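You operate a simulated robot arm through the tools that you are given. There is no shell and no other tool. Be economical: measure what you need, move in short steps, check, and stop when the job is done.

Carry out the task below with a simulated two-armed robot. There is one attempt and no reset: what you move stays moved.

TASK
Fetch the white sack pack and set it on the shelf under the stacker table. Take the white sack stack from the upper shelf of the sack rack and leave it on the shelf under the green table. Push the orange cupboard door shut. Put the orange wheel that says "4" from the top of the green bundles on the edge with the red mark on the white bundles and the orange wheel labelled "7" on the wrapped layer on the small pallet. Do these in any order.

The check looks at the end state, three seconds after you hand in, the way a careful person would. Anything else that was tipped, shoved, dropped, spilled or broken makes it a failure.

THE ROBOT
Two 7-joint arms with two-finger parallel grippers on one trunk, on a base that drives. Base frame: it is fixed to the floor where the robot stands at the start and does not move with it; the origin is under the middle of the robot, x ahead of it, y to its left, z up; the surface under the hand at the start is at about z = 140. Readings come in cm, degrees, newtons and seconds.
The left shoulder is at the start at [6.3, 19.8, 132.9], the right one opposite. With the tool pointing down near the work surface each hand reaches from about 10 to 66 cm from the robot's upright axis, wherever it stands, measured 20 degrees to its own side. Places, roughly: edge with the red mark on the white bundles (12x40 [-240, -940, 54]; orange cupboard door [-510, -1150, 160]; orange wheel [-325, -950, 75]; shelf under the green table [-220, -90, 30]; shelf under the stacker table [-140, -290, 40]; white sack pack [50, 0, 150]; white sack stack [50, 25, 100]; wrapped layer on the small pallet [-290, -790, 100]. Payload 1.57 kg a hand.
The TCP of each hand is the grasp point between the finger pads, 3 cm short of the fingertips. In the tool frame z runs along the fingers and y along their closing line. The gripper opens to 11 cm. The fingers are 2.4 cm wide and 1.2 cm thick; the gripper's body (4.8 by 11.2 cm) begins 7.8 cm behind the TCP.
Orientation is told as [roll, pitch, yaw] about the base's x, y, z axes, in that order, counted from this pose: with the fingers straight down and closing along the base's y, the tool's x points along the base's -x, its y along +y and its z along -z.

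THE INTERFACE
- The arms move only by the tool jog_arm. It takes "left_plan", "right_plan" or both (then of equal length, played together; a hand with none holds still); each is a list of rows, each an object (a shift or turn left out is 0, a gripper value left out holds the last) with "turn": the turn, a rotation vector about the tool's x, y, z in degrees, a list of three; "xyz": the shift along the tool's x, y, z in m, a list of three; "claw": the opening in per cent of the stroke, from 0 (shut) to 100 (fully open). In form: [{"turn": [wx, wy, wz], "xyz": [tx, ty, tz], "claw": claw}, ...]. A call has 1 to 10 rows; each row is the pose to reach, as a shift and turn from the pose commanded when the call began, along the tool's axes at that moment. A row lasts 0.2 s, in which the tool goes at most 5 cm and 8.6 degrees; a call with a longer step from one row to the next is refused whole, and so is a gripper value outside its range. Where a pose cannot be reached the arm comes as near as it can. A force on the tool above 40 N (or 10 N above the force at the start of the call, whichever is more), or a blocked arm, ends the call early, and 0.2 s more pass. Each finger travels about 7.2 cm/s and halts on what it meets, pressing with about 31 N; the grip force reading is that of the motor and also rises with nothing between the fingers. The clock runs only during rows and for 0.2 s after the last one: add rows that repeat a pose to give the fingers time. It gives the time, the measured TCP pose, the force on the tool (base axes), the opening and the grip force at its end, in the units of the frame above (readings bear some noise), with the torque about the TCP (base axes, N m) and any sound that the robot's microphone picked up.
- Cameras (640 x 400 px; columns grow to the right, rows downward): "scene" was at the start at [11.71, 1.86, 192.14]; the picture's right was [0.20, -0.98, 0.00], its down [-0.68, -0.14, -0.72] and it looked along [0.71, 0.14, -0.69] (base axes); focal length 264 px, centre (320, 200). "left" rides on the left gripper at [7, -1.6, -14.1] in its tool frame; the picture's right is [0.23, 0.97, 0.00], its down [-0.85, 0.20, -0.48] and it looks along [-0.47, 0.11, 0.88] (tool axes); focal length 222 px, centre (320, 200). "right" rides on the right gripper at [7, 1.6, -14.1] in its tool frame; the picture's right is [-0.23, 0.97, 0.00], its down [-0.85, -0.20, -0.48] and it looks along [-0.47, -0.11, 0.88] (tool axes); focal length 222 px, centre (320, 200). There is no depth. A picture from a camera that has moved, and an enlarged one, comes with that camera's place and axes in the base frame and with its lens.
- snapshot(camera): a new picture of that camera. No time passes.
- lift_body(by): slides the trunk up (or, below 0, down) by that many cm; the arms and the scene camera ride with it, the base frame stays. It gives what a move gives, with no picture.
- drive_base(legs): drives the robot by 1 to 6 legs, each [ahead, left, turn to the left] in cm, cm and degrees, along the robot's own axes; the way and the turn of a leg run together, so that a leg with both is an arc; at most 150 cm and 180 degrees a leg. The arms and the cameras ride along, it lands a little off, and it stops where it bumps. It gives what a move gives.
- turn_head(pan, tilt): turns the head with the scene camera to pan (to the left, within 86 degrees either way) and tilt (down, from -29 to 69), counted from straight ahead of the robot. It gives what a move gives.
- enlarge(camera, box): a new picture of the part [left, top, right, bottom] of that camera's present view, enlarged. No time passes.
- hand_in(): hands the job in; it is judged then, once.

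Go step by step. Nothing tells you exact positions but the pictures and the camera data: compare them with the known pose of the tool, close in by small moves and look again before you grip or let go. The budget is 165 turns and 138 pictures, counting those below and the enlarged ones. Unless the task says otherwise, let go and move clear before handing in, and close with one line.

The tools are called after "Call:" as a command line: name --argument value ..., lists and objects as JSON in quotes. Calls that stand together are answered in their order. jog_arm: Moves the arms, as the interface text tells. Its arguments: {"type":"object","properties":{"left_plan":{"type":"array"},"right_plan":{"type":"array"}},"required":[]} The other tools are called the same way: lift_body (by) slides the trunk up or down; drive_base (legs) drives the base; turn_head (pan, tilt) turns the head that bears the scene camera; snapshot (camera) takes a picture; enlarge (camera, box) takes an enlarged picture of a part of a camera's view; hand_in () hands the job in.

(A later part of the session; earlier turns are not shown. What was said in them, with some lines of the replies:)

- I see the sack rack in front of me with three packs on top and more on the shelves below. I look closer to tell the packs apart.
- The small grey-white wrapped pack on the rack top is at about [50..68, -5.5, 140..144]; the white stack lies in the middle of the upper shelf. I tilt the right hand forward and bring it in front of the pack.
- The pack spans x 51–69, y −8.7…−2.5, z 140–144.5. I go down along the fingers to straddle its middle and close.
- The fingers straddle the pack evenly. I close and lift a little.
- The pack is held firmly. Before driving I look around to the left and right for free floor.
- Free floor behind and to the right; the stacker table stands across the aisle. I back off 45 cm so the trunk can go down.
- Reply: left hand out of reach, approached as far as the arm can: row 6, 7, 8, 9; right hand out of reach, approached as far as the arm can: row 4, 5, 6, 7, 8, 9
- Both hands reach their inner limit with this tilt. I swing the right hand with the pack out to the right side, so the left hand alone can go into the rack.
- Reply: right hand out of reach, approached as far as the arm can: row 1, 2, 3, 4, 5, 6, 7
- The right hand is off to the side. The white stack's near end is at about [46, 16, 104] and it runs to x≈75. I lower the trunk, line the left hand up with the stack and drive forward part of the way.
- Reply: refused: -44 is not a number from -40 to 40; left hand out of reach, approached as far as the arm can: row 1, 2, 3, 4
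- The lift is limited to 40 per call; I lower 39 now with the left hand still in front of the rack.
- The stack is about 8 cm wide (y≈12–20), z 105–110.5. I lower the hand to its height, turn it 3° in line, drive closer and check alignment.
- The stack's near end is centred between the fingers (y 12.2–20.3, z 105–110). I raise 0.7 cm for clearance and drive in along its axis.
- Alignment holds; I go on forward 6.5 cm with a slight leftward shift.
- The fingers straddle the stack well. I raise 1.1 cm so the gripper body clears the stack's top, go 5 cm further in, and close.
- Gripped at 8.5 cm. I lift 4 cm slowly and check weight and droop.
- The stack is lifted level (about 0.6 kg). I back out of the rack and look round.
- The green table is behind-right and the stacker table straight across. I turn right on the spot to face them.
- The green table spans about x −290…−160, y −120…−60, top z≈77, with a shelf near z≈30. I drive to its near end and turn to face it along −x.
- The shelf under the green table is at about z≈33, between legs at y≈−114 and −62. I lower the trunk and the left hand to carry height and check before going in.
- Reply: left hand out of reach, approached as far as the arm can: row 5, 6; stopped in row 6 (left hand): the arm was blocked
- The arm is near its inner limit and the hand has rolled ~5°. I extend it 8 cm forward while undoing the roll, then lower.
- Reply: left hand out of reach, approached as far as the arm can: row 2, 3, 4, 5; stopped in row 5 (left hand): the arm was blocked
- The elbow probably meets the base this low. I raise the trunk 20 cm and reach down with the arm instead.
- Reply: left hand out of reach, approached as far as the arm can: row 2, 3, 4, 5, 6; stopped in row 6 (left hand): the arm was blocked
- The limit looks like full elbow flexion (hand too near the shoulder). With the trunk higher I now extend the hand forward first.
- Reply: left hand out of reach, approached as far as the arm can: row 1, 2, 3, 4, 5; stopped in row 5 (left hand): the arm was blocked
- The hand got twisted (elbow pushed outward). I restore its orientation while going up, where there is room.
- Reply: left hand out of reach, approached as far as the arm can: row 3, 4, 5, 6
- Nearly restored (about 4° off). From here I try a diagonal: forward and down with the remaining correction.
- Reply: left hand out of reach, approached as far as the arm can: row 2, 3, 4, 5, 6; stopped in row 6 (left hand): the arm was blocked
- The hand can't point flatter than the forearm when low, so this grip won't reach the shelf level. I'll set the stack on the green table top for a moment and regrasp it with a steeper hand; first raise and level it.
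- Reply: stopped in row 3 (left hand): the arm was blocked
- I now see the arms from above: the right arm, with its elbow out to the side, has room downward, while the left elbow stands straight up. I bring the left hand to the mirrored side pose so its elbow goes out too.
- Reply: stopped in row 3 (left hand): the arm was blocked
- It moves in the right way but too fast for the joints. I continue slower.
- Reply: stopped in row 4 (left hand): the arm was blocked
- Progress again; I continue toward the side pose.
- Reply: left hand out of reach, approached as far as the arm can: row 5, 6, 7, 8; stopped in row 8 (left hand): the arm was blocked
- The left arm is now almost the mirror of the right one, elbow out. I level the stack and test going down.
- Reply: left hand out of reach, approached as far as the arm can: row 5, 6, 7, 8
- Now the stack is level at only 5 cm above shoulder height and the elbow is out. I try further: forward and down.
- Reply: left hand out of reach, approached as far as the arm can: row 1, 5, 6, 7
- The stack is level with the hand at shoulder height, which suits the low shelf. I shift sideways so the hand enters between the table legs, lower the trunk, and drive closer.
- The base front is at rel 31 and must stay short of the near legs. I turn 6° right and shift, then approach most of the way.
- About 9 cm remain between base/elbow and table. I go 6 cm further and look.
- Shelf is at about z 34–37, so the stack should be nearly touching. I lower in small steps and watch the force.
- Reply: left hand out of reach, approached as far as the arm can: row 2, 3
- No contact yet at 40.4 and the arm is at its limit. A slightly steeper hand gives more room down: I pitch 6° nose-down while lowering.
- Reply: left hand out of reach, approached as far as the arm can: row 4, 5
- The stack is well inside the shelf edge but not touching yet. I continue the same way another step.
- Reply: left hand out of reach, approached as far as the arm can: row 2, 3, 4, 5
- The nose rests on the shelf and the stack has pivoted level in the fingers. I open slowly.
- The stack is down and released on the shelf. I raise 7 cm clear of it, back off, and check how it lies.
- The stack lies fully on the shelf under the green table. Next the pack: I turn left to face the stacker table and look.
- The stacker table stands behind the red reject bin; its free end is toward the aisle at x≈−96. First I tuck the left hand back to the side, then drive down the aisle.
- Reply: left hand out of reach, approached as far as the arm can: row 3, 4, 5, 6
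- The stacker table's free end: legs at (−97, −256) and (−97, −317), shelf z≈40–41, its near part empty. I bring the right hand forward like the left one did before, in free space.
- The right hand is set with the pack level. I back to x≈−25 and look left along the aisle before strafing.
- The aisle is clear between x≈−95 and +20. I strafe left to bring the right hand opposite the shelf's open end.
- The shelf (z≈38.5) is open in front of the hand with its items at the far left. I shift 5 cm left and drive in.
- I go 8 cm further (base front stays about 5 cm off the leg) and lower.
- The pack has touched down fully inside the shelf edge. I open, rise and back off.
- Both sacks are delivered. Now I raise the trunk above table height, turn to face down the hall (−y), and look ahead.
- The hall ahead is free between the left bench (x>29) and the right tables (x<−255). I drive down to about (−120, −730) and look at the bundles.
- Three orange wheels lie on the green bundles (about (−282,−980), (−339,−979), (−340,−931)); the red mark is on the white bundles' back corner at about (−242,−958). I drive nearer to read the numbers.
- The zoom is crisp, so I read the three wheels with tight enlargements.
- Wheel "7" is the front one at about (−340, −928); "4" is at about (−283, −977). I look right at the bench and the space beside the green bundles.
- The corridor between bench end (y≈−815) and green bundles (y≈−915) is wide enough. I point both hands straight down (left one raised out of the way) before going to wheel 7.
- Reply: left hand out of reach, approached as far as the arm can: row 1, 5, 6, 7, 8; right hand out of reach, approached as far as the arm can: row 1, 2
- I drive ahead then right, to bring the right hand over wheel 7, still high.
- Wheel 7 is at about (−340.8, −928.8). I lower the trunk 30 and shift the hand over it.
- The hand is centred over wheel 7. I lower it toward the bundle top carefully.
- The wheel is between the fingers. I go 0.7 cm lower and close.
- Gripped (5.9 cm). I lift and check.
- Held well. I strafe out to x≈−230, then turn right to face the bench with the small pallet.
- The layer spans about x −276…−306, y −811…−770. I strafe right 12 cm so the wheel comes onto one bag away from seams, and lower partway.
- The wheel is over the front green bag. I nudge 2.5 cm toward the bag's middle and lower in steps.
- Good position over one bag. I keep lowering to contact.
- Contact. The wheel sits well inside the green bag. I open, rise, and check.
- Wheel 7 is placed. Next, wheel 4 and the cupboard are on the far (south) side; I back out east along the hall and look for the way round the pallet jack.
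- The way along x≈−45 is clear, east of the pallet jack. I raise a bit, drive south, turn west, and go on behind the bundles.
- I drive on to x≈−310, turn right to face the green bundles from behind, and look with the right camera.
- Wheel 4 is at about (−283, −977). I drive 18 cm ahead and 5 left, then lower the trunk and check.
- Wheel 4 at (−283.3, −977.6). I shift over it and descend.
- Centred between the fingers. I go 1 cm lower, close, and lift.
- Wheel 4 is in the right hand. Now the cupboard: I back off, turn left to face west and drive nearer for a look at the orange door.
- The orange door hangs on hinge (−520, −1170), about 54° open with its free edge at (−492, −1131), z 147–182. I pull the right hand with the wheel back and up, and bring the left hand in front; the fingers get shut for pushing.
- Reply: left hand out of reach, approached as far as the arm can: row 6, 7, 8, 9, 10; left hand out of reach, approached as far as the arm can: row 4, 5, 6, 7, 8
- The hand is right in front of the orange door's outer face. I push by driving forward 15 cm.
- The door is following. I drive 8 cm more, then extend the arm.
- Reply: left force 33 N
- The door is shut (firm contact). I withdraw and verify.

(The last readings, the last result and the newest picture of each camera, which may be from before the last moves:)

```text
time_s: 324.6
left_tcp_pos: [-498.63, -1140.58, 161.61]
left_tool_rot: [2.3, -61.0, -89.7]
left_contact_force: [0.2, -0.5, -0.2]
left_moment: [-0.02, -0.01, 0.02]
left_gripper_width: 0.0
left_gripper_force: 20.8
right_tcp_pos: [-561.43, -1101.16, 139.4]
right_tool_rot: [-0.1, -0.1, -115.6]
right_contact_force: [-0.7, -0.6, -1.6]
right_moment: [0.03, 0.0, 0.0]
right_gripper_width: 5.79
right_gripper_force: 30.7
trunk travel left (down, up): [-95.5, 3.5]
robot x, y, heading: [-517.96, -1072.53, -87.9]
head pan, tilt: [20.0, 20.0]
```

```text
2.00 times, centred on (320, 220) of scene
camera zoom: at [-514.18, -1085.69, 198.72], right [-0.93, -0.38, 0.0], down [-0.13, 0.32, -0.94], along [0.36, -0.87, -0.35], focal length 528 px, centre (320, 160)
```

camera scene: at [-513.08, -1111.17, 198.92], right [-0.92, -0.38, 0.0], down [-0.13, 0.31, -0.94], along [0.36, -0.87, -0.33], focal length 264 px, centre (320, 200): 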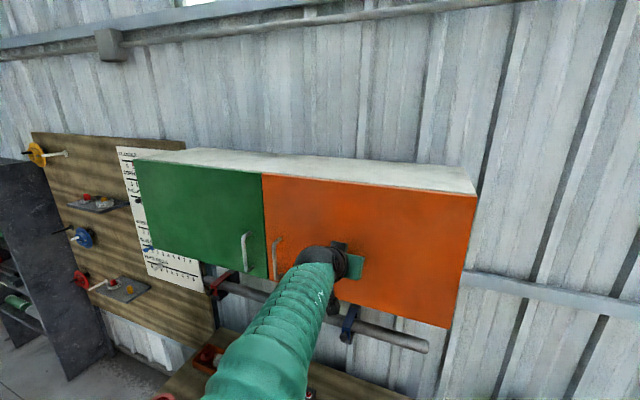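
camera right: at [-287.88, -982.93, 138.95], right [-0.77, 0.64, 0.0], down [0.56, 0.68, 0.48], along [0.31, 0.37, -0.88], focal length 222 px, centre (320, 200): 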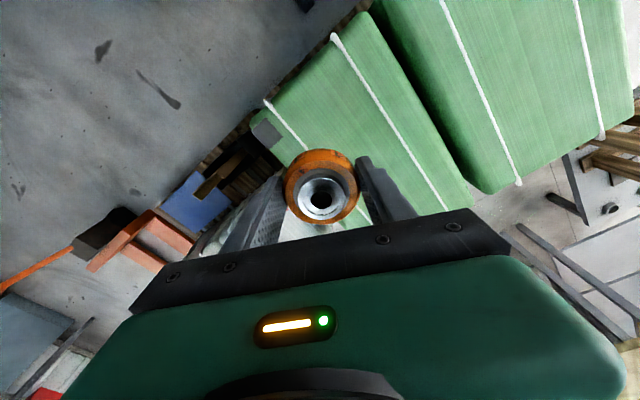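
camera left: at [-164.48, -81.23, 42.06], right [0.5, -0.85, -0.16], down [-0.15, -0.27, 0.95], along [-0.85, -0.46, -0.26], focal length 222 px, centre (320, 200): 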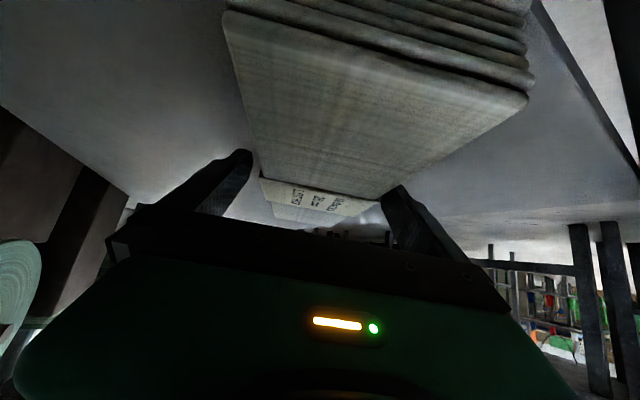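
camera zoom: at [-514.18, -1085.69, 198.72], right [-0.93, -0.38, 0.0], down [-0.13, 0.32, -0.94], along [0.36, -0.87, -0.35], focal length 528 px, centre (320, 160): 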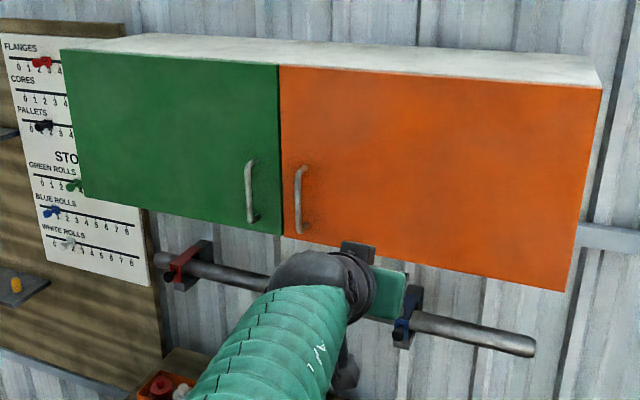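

The cupboard is shut. Now I carry wheel 4 back around: east behind the bundles, north past the jack, then to the front of the white bundles.

Call:
drive_base --legs '[[0, 0, 88], [120, -3, 0], [120, -3, 0], [120, -2, 0], [112, 0, 0], [0, 0, 90]]'

Call:
turn_head --pan 0 --tilt 30

Call:
snapshot --camera "scene"

```text
time_s: 354.9
left_tcp_pos: [-68.19, -1006.9, 162.01]
left_tool_rot: [2.3, -61.4, 91.4]
left_contact_force: [0.1, 0.1, -0.1]
left_moment: [0.0, 0.03, 0.03]
left_gripper_width: 0.0
left_gripper_force: 21.0
right_tcp_pos: [-4.56, -1044.8, 139.64]
right_tool_rot: [0.1, -0.4, 65.7]
right_contact_force: [0.7, 1.1, -1.2]
right_moment: [0.01, 0.04, -0.02]
right_gripper_width: 5.73
right_gripper_force: 31.1
trunk travel left (down, up): [-95.5, 3.5]
robot x, y, heading: [-47.84, -1073.13, 93.4]
head pan, tilt: [20.0, 20.0]
```

```text
time_s: 355.7
left_tcp_pos: [-68.15, -1006.99, 162.14]
left_tool_rot: [2.3, -61.4, 91.4]
left_contact_force: [0.4, -0.1, -0.1]
left_moment: [0.01, 0.0, 0.0]
left_gripper_width: 0.03
left_gripper_force: 21.0
right_tcp_pos: [-4.49, -1044.99, 139.73]
right_tool_rot: [0.1, -0.5, 65.7]
right_contact_force: [-0.4, -0.2, -2.0]
right_moment: [-0.01, 0.02, -0.01]
right_gripper_width: 5.74
right_gripper_force: 31.0
trunk travel left (down, up): [-95.5, 3.5]
robot x, y, heading: [-47.61, -1073.59, 93.5]
head pan, tilt: [0.0, 30.0]
```

```text
37 pictures are left
camera scene: at [-47.93, -1060.83, 197.2], right [1.0, 0.06, 0.0], down [0.03, -0.5, -0.87], along [-0.05, 0.86, -0.5], focal length 264 px, centre (320, 200)
```

scene: 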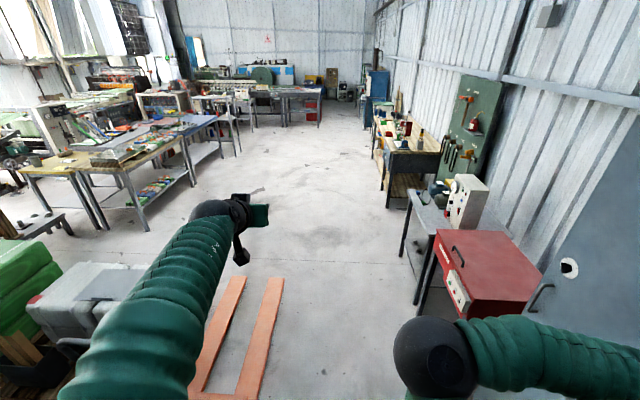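

I straighten and drive north along x≈−50, then turn west to y≈−835.

Call:
drive_base --legs '[[0, 0, -3.5], [120, 0, 0], [120, 0, 0], [0, 0, 90], [145, 0, 0], [0, 0, 90]]'

Call:
turn_head --pan -15 --tilt 55

Call:
snapshot --camera "scene"

```text
time_s: 382.4
left_tcp_pos: [-176.79, -901.18, 162.14]
left_tool_rot: [2.4, -61.4, -91.4]
left_contact_force: [-0.6, 0.3, 1.0]
left_moment: [0.02, -0.01, 0.02]
left_gripper_width: 0.0
left_gripper_force: 21.4
right_tcp_pos: [-238.4, -859.94, 139.66]
right_tool_rot: [0.1, -0.4, -117.1]
right_contact_force: [-0.2, 0.7, -1.2]
right_moment: [-0.02, -0.05, -0.06]
right_gripper_width: 5.75
right_gripper_force: 30.9
trunk travel left (down, up): [-95.5, 3.5]
robot x, y, heading: [-194.08, -834.01, -89.3]
head pan, tilt: [0.0, 30.0]
```

```text
time_s: 383.3
left_tcp_pos: [-176.71, -900.92, 162.22]
left_tool_rot: [2.4, -61.5, -91.5]
left_contact_force: [-0.5, 0.3, -0.8]
left_moment: [-0.01, -0.02, -0.01]
left_gripper_width: 0.0
left_gripper_force: 21.3
right_tcp_pos: [-238.45, -859.89, 139.72]
right_tool_rot: [0.1, -0.6, -117.0]
right_contact_force: [-0.8, -0.1, -2.4]
right_moment: [0.0, 0.0, -0.02]
right_gripper_width: 5.75
right_gripper_force: 31.0
trunk travel left (down, up): [-95.5, 3.5]
robot x, y, heading: [-193.75, -833.91, -89.3]
head pan, tilt: [-15.0, 55.0]
```

```text
36 pictures are left
camera scene: at [-195.74, -844.13, 193.6], right [-0.97, 0.25, 0.0], down [0.2, 0.79, -0.57], along [-0.14, -0.55, -0.82], focal length 264 px, centre (320, 200)
```

scene: 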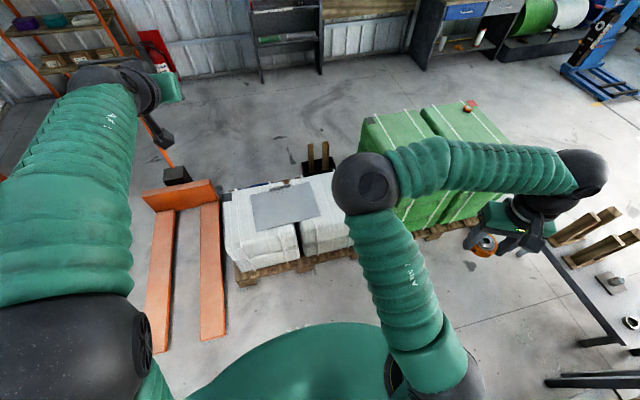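

I bring the right hand forward again and drive closer so it is over the white bundles' red-marked edge, then look down with its camera.

Call:
jog_arm --right_plan '[{"xyz": [-0.032, 0.0225, 0]}, {"xyz": [-0.064, 0.045, 0]}, {"xyz": [-0.096, 0.0675, 0]}, {"xyz": [-0.128, 0.09, 0]}, {"xyz": [-0.16, 0.1125, 0]}, {"xyz": [-0.192, 0.135, 0]}, {"xyz": [-0.224, 0.1575, 0]}, {"xyz": [-0.256, 0.18, 0]}]'

Call:
drive_base --legs '[[36, 0, 0]]'

Call:
snapshot --camera "right"

Call:
snapshot --camera "scene"

```text
time_s: 385.1
left_tcp_pos: [-176.82, -901.19, 162.1]
left_tool_rot: [2.4, -61.5, -91.5]
left_contact_force: [0.2, 0.4, -0.6]
left_moment: [0.02, -0.02, 0.03]
left_gripper_width: 0.01
left_gripper_force: 21.2
right_tcp_pos: [-234.02, -891.06, 139.92]
right_tool_rot: [0.0, -0.4, -117.3]
right_contact_force: [-0.7, -1.4, -2.4]
right_moment: [0.05, -0.01, 0.02]
right_gripper_width: 5.74
right_gripper_force: 30.9
trunk travel left (down, up): [-95.5, 3.5]
robot x, y, heading: [-194.11, -833.92, -89.2]
head pan, tilt: [-15.0, 55.0]
```

```text
time_s: 387.4
left_tcp_pos: [-176.33, -936.09, 162.28]
left_tool_rot: [2.3, -61.8, -91.3]
left_contact_force: [0.7, 1.2, 0.3]
left_moment: [-0.01, -0.01, -0.01]
left_gripper_width: 0.0
left_gripper_force: 21.1
right_tcp_pos: [-233.62, -925.99, 140.07]
right_tool_rot: [0.1, -0.7, -117.1]
right_contact_force: [0.0, 0.5, -1.8]
right_moment: [0.04, -0.04, 0.0]
right_gripper_width: 5.72
right_gripper_force: 31.1
trunk travel left (down, up): [-95.5, 3.5]
robot x, y, heading: [-193.61, -869.61, -89.5]
head pan, tilt: [-15.0, 55.0]
```

```text
35 pictures are left
camera right: at [-228.91, -920.38, 154.1], right [0.76, -0.65, 0.01], down [-0.57, -0.66, 0.49], along [-0.31, -0.38, -0.87], focal length 222 px, centre (320, 200)
```

right: 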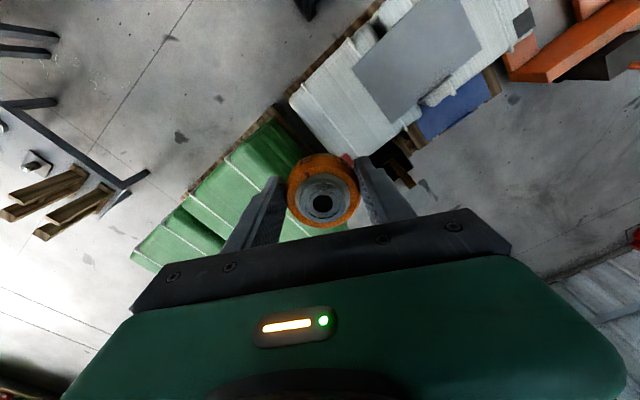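

```text
34 pictures are left
camera scene: at [-195.26, -879.24, 193.63], right [-0.97, 0.25, 0.0], down [0.2, 0.79, -0.57], along [-0.14, -0.56, -0.82], focal length 264 px, centre (320, 200)
```

scene: 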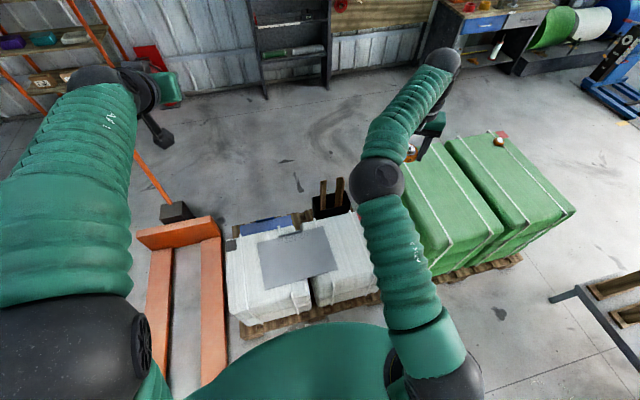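

The strip lies under and ahead of the hand (edge x≈−244, y −957…−918). I shift 5 ahead and 4 right, then lower the trunk 40 and look again.

Call:
drive_base --legs '[[5, -4, 0]]'

Call:
lift_body --by -40

Call:
lift_body --by -24

Call:
snapshot --camera "right"

Call:
snapshot --camera "scene"

```text
time_s: 388.4
left_tcp_pos: [-179.04, -939.8, 162.93]
left_tool_rot: [1.2, -62.3, -90.3]
left_contact_force: [0.5, 0.8, 1.7]
left_moment: [0.04, 0.06, -0.06]
left_gripper_width: 0.0
left_gripper_force: 21.0
right_tcp_pos: [-236.37, -930.11, 140.76]
right_tool_rot: [0.3, -1.3, -117.1]
right_contact_force: [0.3, -1.0, -2.0]
right_moment: [0.07, 0.03, 0.02]
right_gripper_width: 5.72
right_gripper_force: 31.6
trunk travel left (down, up): [-95.5, 3.5]
robot x, y, heading: [-197.14, -874.1, -89.4]
head pan, tilt: [-15.0, 55.0]
```

```text
time_s: 392.2
left_tcp_pos: [-178.56, -940.8, 122.76]
left_tool_rot: [0.5, -62.1, -89.6]
left_contact_force: [-0.3, -0.1, -0.6]
left_moment: [-0.01, -0.02, 0.03]
left_gripper_width: 0.01
left_gripper_force: 21.5
right_tcp_pos: [-236.27, -930.96, 100.62]
right_tool_rot: [-0.1, -1.0, -117.1]
right_contact_force: [-0.3, 0.8, -2.6]
right_moment: [0.02, -0.02, 0.02]
right_gripper_width: 5.7
right_gripper_force: 30.9
trunk travel left (down, up): [-55.5, 43.5]
robot x, y, heading: [-197.32, -874.38, -89.3]
head pan, tilt: [-15.0, 55.0]
```

```text
time_s: 394.7
left_tcp_pos: [-177.86, -940.01, 100.9]
left_tool_rot: [-5.9, -64.1, -84.0]
left_contact_force: [-0.3, -0.4, 0.0]
left_moment: [-0.02, 0.0, 0.01]
left_gripper_width: 0.01
left_gripper_force: 21.8
right_tcp_pos: [-236.16, -931.04, 76.44]
right_tool_rot: [-0.2, -1.0, -117.2]
right_contact_force: [0.3, -0.7, -1.5]
right_moment: [0.01, 0.0, -0.01]
right_gripper_width: 5.74
right_gripper_force: 30.9
trunk travel left (down, up): [-31.5, 67.5]
robot x, y, heading: [-197.36, -874.36, -89.0]
head pan, tilt: [-15.0, 55.0]
```

```text
33 pictures are left
camera right: at [-231.49, -925.21, 90.46], right [0.76, -0.65, 0.0], down [-0.56, -0.66, 0.49], along [-0.32, -0.38, -0.87], focal length 222 px, centre (320, 200)
```

right: 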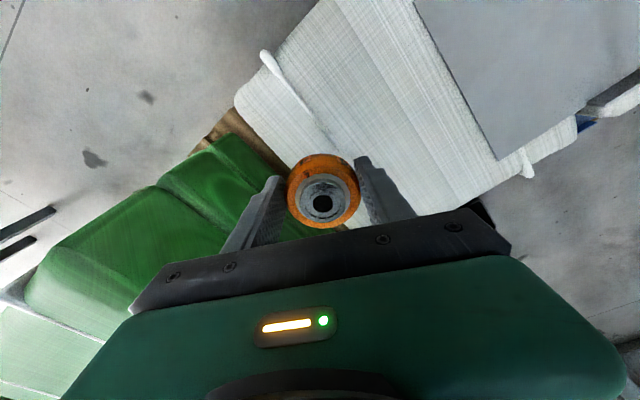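

```text
32 pictures are left
camera scene: at [-199.02, -884.65, 129.52], right [-0.97, 0.25, 0.0], down [0.2, 0.8, -0.57], along [-0.14, -0.55, -0.82], focal length 264 px, centre (320, 200)
```

scene: 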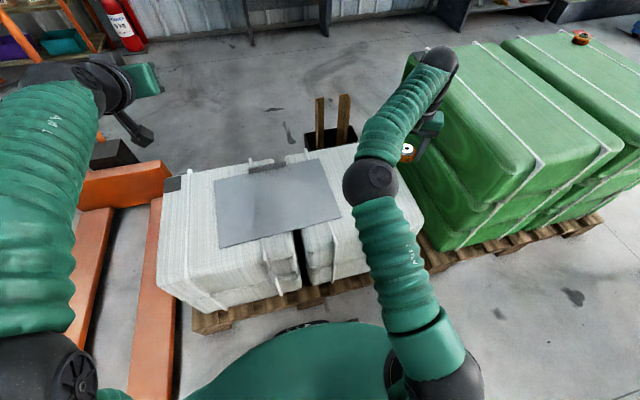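

The rope runs at x≈−235.7 and the edge at x≈−244; I aim between them, at (−239.5, −936). I shift the hand there and lower the trunk 14.

Call:
jog_arm --right_plan '[{"xyz": [-0.02, -0.002, 0]}, {"xyz": [-0.04, -0.004, 0]}, {"xyz": [-0.0595, -0.0065, 0]}, {"xyz": [-0.0595, -0.0065, 0]}]'

Call:
lift_body --by -13

Call:
snapshot --camera "right"

Call:
snapshot --camera "scene"

```text
time_s: 395.7
left_tcp_pos: [-177.9, -940.11, 100.88]
left_tool_rot: [-5.7, -64.0, -84.2]
left_contact_force: [-0.2, 0.3, 0.3]
left_moment: [0.01, -0.01, -0.01]
left_gripper_width: 0.0
left_gripper_force: 21.2
right_tcp_pos: [-239.48, -936.08, 76.4]
right_tool_rot: [-0.2, -1.1, -117.1]
right_contact_force: [-0.2, 0.8, -2.5]
right_moment: [0.03, 0.0, 0.0]
right_gripper_width: 5.74
right_gripper_force: 31.5
trunk travel left (down, up): [-31.5, 67.5]
robot x, y, heading: [-197.61, -874.77, -89.2]
head pan, tilt: [-15.0, 55.0]
```

```text
time_s: 397.3
left_tcp_pos: [-177.84, -940.18, 87.93]
left_tool_rot: [-5.8, -64.2, -84.0]
left_contact_force: [-0.2, 0.4, 0.4]
left_moment: [-0.04, 0.01, -0.01]
left_gripper_width: 0.0
left_gripper_force: 21.7
right_tcp_pos: [-239.5, -936.03, 63.32]
right_tool_rot: [-0.1, -1.0, -117.0]
right_contact_force: [0.3, -0.1, -1.4]
right_moment: [-0.02, 0.01, 0.0]
right_gripper_width: 5.73
right_gripper_force: 30.8
trunk travel left (down, up): [-18.5, 80.5]
robot x, y, heading: [-197.57, -874.26, -89.3]
head pan, tilt: [-15.0, 55.0]
```

```text
31 pictures are left
camera right: at [-234.76, -930.25, 77.38], right [0.76, -0.65, 0.0], down [-0.56, -0.66, 0.49], along [-0.32, -0.38, -0.87], focal length 222 px, centre (320, 200)
```

right: 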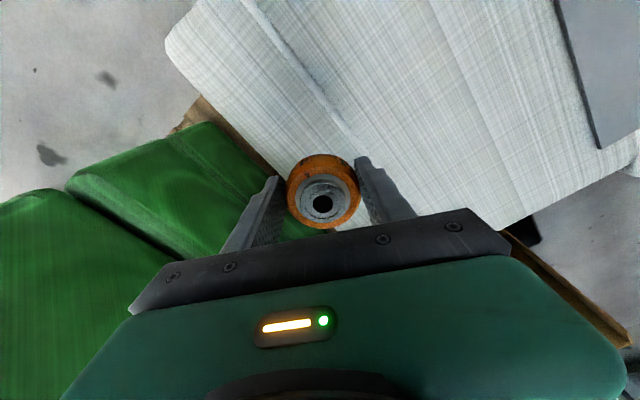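

```text
30 pictures are left
camera scene: at [-199.06, -884.63, 116.5], right [-0.97, 0.25, 0.0], down [0.2, 0.8, -0.57], along [-0.14, -0.55, -0.82], focal length 264 px, centre (320, 200)
```

scene: 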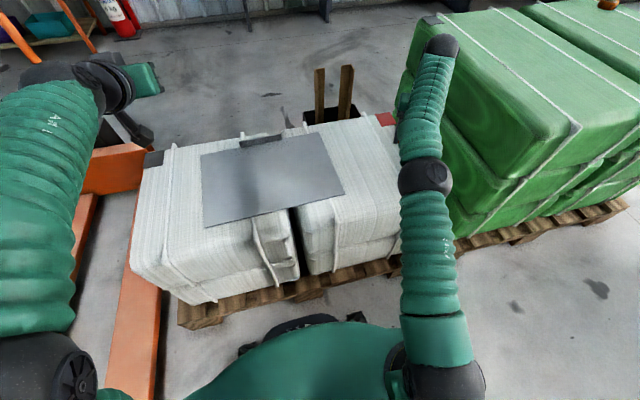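

The wheel hangs right over the strip between rope and edge. I lower in small steps to contact.

Call:
jog_arm --right_plan '[{"xyz": [0, 0, 0.012]}, {"xyz": [0, 0, 0.024]}, {"xyz": [0, 0, 0.034]}, {"xyz": [0, 0, 0.04]}, {"xyz": [0, 0, 0.045]}, {"xyz": [0, 0, 0.045]}]'

```text
time_s: 398.7
left_tcp_pos: [-177.76, -940.07, 87.87]
left_tool_rot: [-5.8, -64.0, -84.1]
left_contact_force: [1.1, -0.1, -0.4]
left_moment: [-0.03, 0.0, 0.0]
left_gripper_width: 0.0
left_gripper_force: 21.6
right_tcp_pos: [-239.52, -936.1, 58.85]
right_tool_rot: [0.0, -1.0, -117.0]
right_contact_force: [0.3, -0.9, -2.0]
right_moment: [0.05, -0.02, 0.01]
right_gripper_width: 5.74
right_gripper_force: 30.5
trunk travel left (down, up): [-18.5, 80.5]
robot x, y, heading: [-197.54, -874.46, -89.3]
head pan, tilt: [-15.0, 55.0]
```

Call:
jog_arm --right_plan '[{"xyz": [0, 0, 0.005]}, {"xyz": [0, 0, 0.01]}, {"xyz": [0, 0, 0.014]}, {"xyz": [0, 0, 0.014]}]'

Call:
snapshot --camera "right"

```text
time_s: 399.7
left_tcp_pos: [-177.61, -940.12, 87.81]
left_tool_rot: [-5.8, -63.9, -84.0]
left_contact_force: [0.4, -0.4, -0.4]
left_moment: [-0.02, 0.0, 0.0]
left_gripper_width: 0.01
left_gripper_force: 21.5
right_tcp_pos: [-239.52, -936.04, 57.58]
right_tool_rot: [-0.2, -1.0, -117.0]
right_contact_force: [0.6, -0.2, -1.5]
right_moment: [0.04, -0.01, 0.01]
right_gripper_width: 5.75
right_gripper_force: 31.2
trunk travel left (down, up): [-18.5, 80.5]
robot x, y, heading: [-197.52, -874.34, -89.4]
head pan, tilt: [-15.0, 55.0]
```

```text
29 pictures are left
camera right: at [-234.8, -930.29, 71.49], right [0.76, -0.65, 0.0], down [-0.56, -0.66, 0.49], along [-0.32, -0.38, -0.87], focal length 222 px, centre (320, 200)
```

right: 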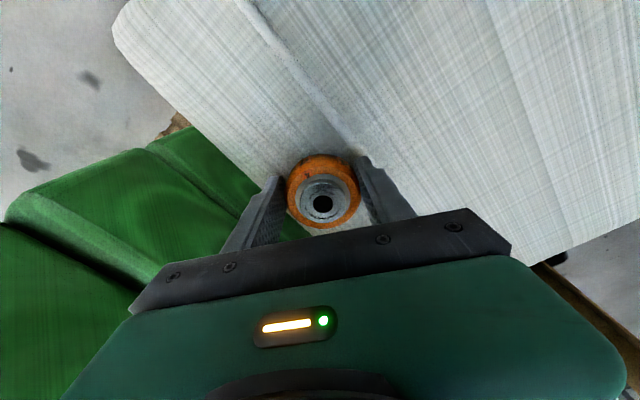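

Nearly touching. I lower the last bit.

Call:
jog_arm --right_plan '[{"xyz": [0, 0, 0.004]}, {"xyz": [0, 0, 0.008]}, {"xyz": [0, 0, 0.011]}, {"xyz": [0, 0, 0.011]}]'

```text
time_s: 400.6
left_tcp_pos: [-177.38, -939.77, 88.21]
left_tool_rot: [-6.6, -64.4, -83.0]
left_contact_force: [-0.6, -0.4, 0.2]
left_moment: [-0.01, 0.03, 0.02]
left_gripper_width: 0.0
left_gripper_force: 20.8
right_tcp_pos: [-239.36, -936.02, 57.04]
right_tool_rot: [-0.1, -1.7, -117.1]
right_contact_force: [4.5, 7.4, 15.7]
right_moment: [0.36, -0.54, 0.13]
right_gripper_width: 5.75
right_gripper_force: 31.2
trunk travel left (down, up): [-18.5, 80.5]
robot x, y, heading: [-197.52, -874.24, -89.3]
head pan, tilt: [-15.0, 55.0]
stopped in row 4 (right hand): the force on the tool passed its limit at 42 N (the readings are from after the stop); the commanded pose is now the measured one
```

Contact. I ease 3 mm up, open slowly, rise, and look.

Call:
jog_arm --right_plan '[{"xyz": [0, 0, -0.002]}, {"xyz": [0, 0, -0.002], "claw": 56}, {"xyz": [0, 0, -0.002], "claw": 65}, {"xyz": [0, 0, -0.002], "claw": 80}, {"xyz": [0, 0, -0.002], "claw": 95}, {"xyz": [0, 0, -0.002], "claw": 100}, {"xyz": [0, 0, -0.03], "claw": 100}, {"xyz": [0, 0, -0.07], "claw": 100}, {"xyz": [0, 0, -0.11], "claw": 100}]'

Call:
snapshot --camera "right"

```text
time_s: 402.6
left_tcp_pos: [-177.86, -939.99, 88.07]
left_tool_rot: [-6.2, -64.1, -83.8]
left_contact_force: [0.0, -0.6, -0.5]
left_moment: [0.0, -0.01, 0.0]
left_gripper_width: 0.01
left_gripper_force: 21.4
right_tcp_pos: [-238.76, -935.48, 66.37]
right_tool_rot: [-0.1, -1.7, -117.0]
right_contact_force: [-0.7, 0.7, 0.1]
right_moment: [0.01, 0.01, -0.01]
right_gripper_width: 10.99
right_gripper_force: 0.1
right hand out of reach, approached as far as the arm can: row 9
trunk travel left (down, up): [-18.5, 80.5]
robot x, y, heading: [-197.7, -874.4, -89.2]
head pan, tilt: [-15.0, 55.0]
```

```text
28 pictures are left
camera right: at [-233.95, -929.62, 80.28], right [0.76, -0.64, 0.0], down [-0.56, -0.66, 0.5], along [-0.32, -0.39, -0.86], focal length 222 px, centre (320, 200)
```

right: 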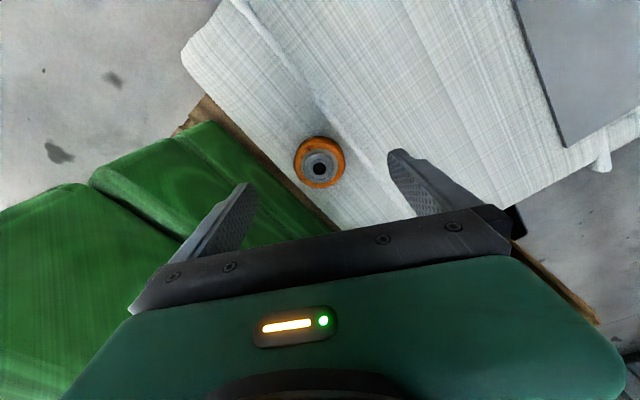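

The wheel lies between rope and edge. I raise the trunk, back away and verify with a close-up.

Call:
lift_body --by 40

Call:
drive_base --legs '[[-30, 0, 0]]'

Call:
turn_head --pan -25 --tilt 40

Call:
snapshot --camera "scene"

```text
time_s: 406.4
left_tcp_pos: [-177.8, -940.07, 128.07]
left_tool_rot: [-6.0, -64.1, -83.8]
left_contact_force: [-0.1, 0.1, 0.6]
left_moment: [0.01, 0.04, 0.0]
left_gripper_width: 0.01
left_gripper_force: 21.2
right_tcp_pos: [-238.83, -935.58, 106.29]
right_tool_rot: [-0.2, -1.7, -117.0]
right_contact_force: [-0.8, 0.5, -0.9]
right_moment: [0.03, 0.02, 0.0]
right_gripper_width: 10.98
right_gripper_force: 0.2
trunk travel left (down, up): [-58.5, 40.5]
robot x, y, heading: [-197.25, -874.38, -89.6]
head pan, tilt: [-15.0, 55.0]
```

```text
time_s: 408.4
left_tcp_pos: [-178.17, -910.51, 127.9]
left_tool_rot: [-6.0, -64.2, -83.6]
left_contact_force: [-0.4, 0.2, -0.4]
left_moment: [-0.04, -0.02, -0.01]
left_gripper_width: 0.0
left_gripper_force: 21.0
right_tcp_pos: [-239.11, -906.02, 106.21]
right_tool_rot: [-0.1, -1.6, -116.9]
right_contact_force: [-0.4, 0.7, 0.2]
right_moment: [-0.02, 0.0, 0.0]
right_gripper_width: 11.01
right_gripper_force: 0.1
trunk travel left (down, up): [-58.5, 40.5]
robot x, y, heading: [-197.72, -845.13, -89.4]
head pan, tilt: [-15.0, 55.0]
```

```text
time_s: 409.2
left_tcp_pos: [-178.02, -910.19, 128.18]
left_tool_rot: [-6.2, -64.3, -83.8]
left_contact_force: [-0.2, 1.2, 0.7]
left_moment: [0.03, -0.03, -0.01]
left_gripper_width: 0.01
left_gripper_force: 21.3
right_tcp_pos: [-239.07, -905.82, 106.51]
right_tool_rot: [-0.1, -1.8, -116.8]
right_contact_force: [-0.2, -0.8, -0.8]
right_moment: [-0.03, 0.0, -0.01]
right_gripper_width: 11.01
right_gripper_force: 0.1
trunk travel left (down, up): [-58.5, 40.5]
robot x, y, heading: [-197.69, -844.43, -89.0]
head pan, tilt: [-25.0, 40.0]
```

```text
27 pictures are left
camera scene: at [-201.14, -855.63, 158.66], right [-0.91, 0.41, 0.0], down [0.26, 0.59, -0.76], along [-0.31, -0.7, -0.65], focal length 264 px, centre (320, 200)
```

scene: 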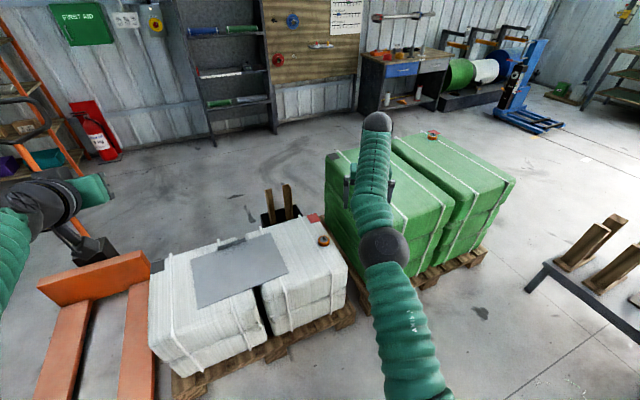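

Call:
enlarge --camera "scene" --box '[284, 210, 364, 260]'

```text
8.00 times, centred on (324, 235) of scene
camera zoom: at [-201.14, -855.63, 158.66], right [-0.91, 0.41, 0.0], down [0.26, 0.59, -0.76], along [-0.31, -0.7, -0.65], focal length 2113 px, centre (288, -80)
```

zoom: 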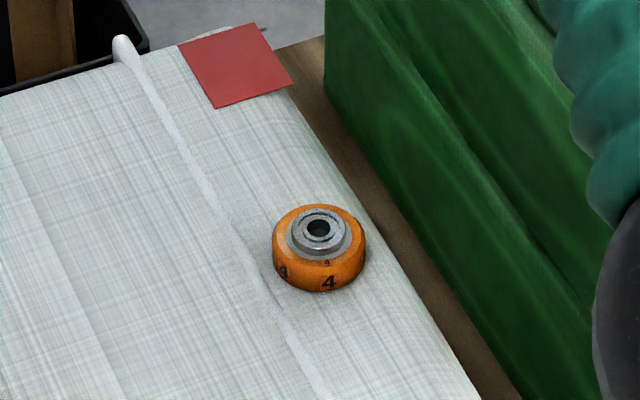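

Wheel 4 rests flat on the red-marked edge. Wheel 7 is on the wrapped layer, the cupboard is shut, both sacks are on their shelves, and the hands are empty and clear, so I hand in.

Call:
hand_in

```text
The job is handed in.
```

I handed the job in with all five items done. The white sack pack is on the shelf under the stacker table, and the white sack stack is on the shelf under the green table, its near corner right at the shelf edge. The orange cupboard door is shut. Wheel 4 is on the red-marked edge of the white bundles, and wheel 7 is on the wrapped layer on the small pallet.
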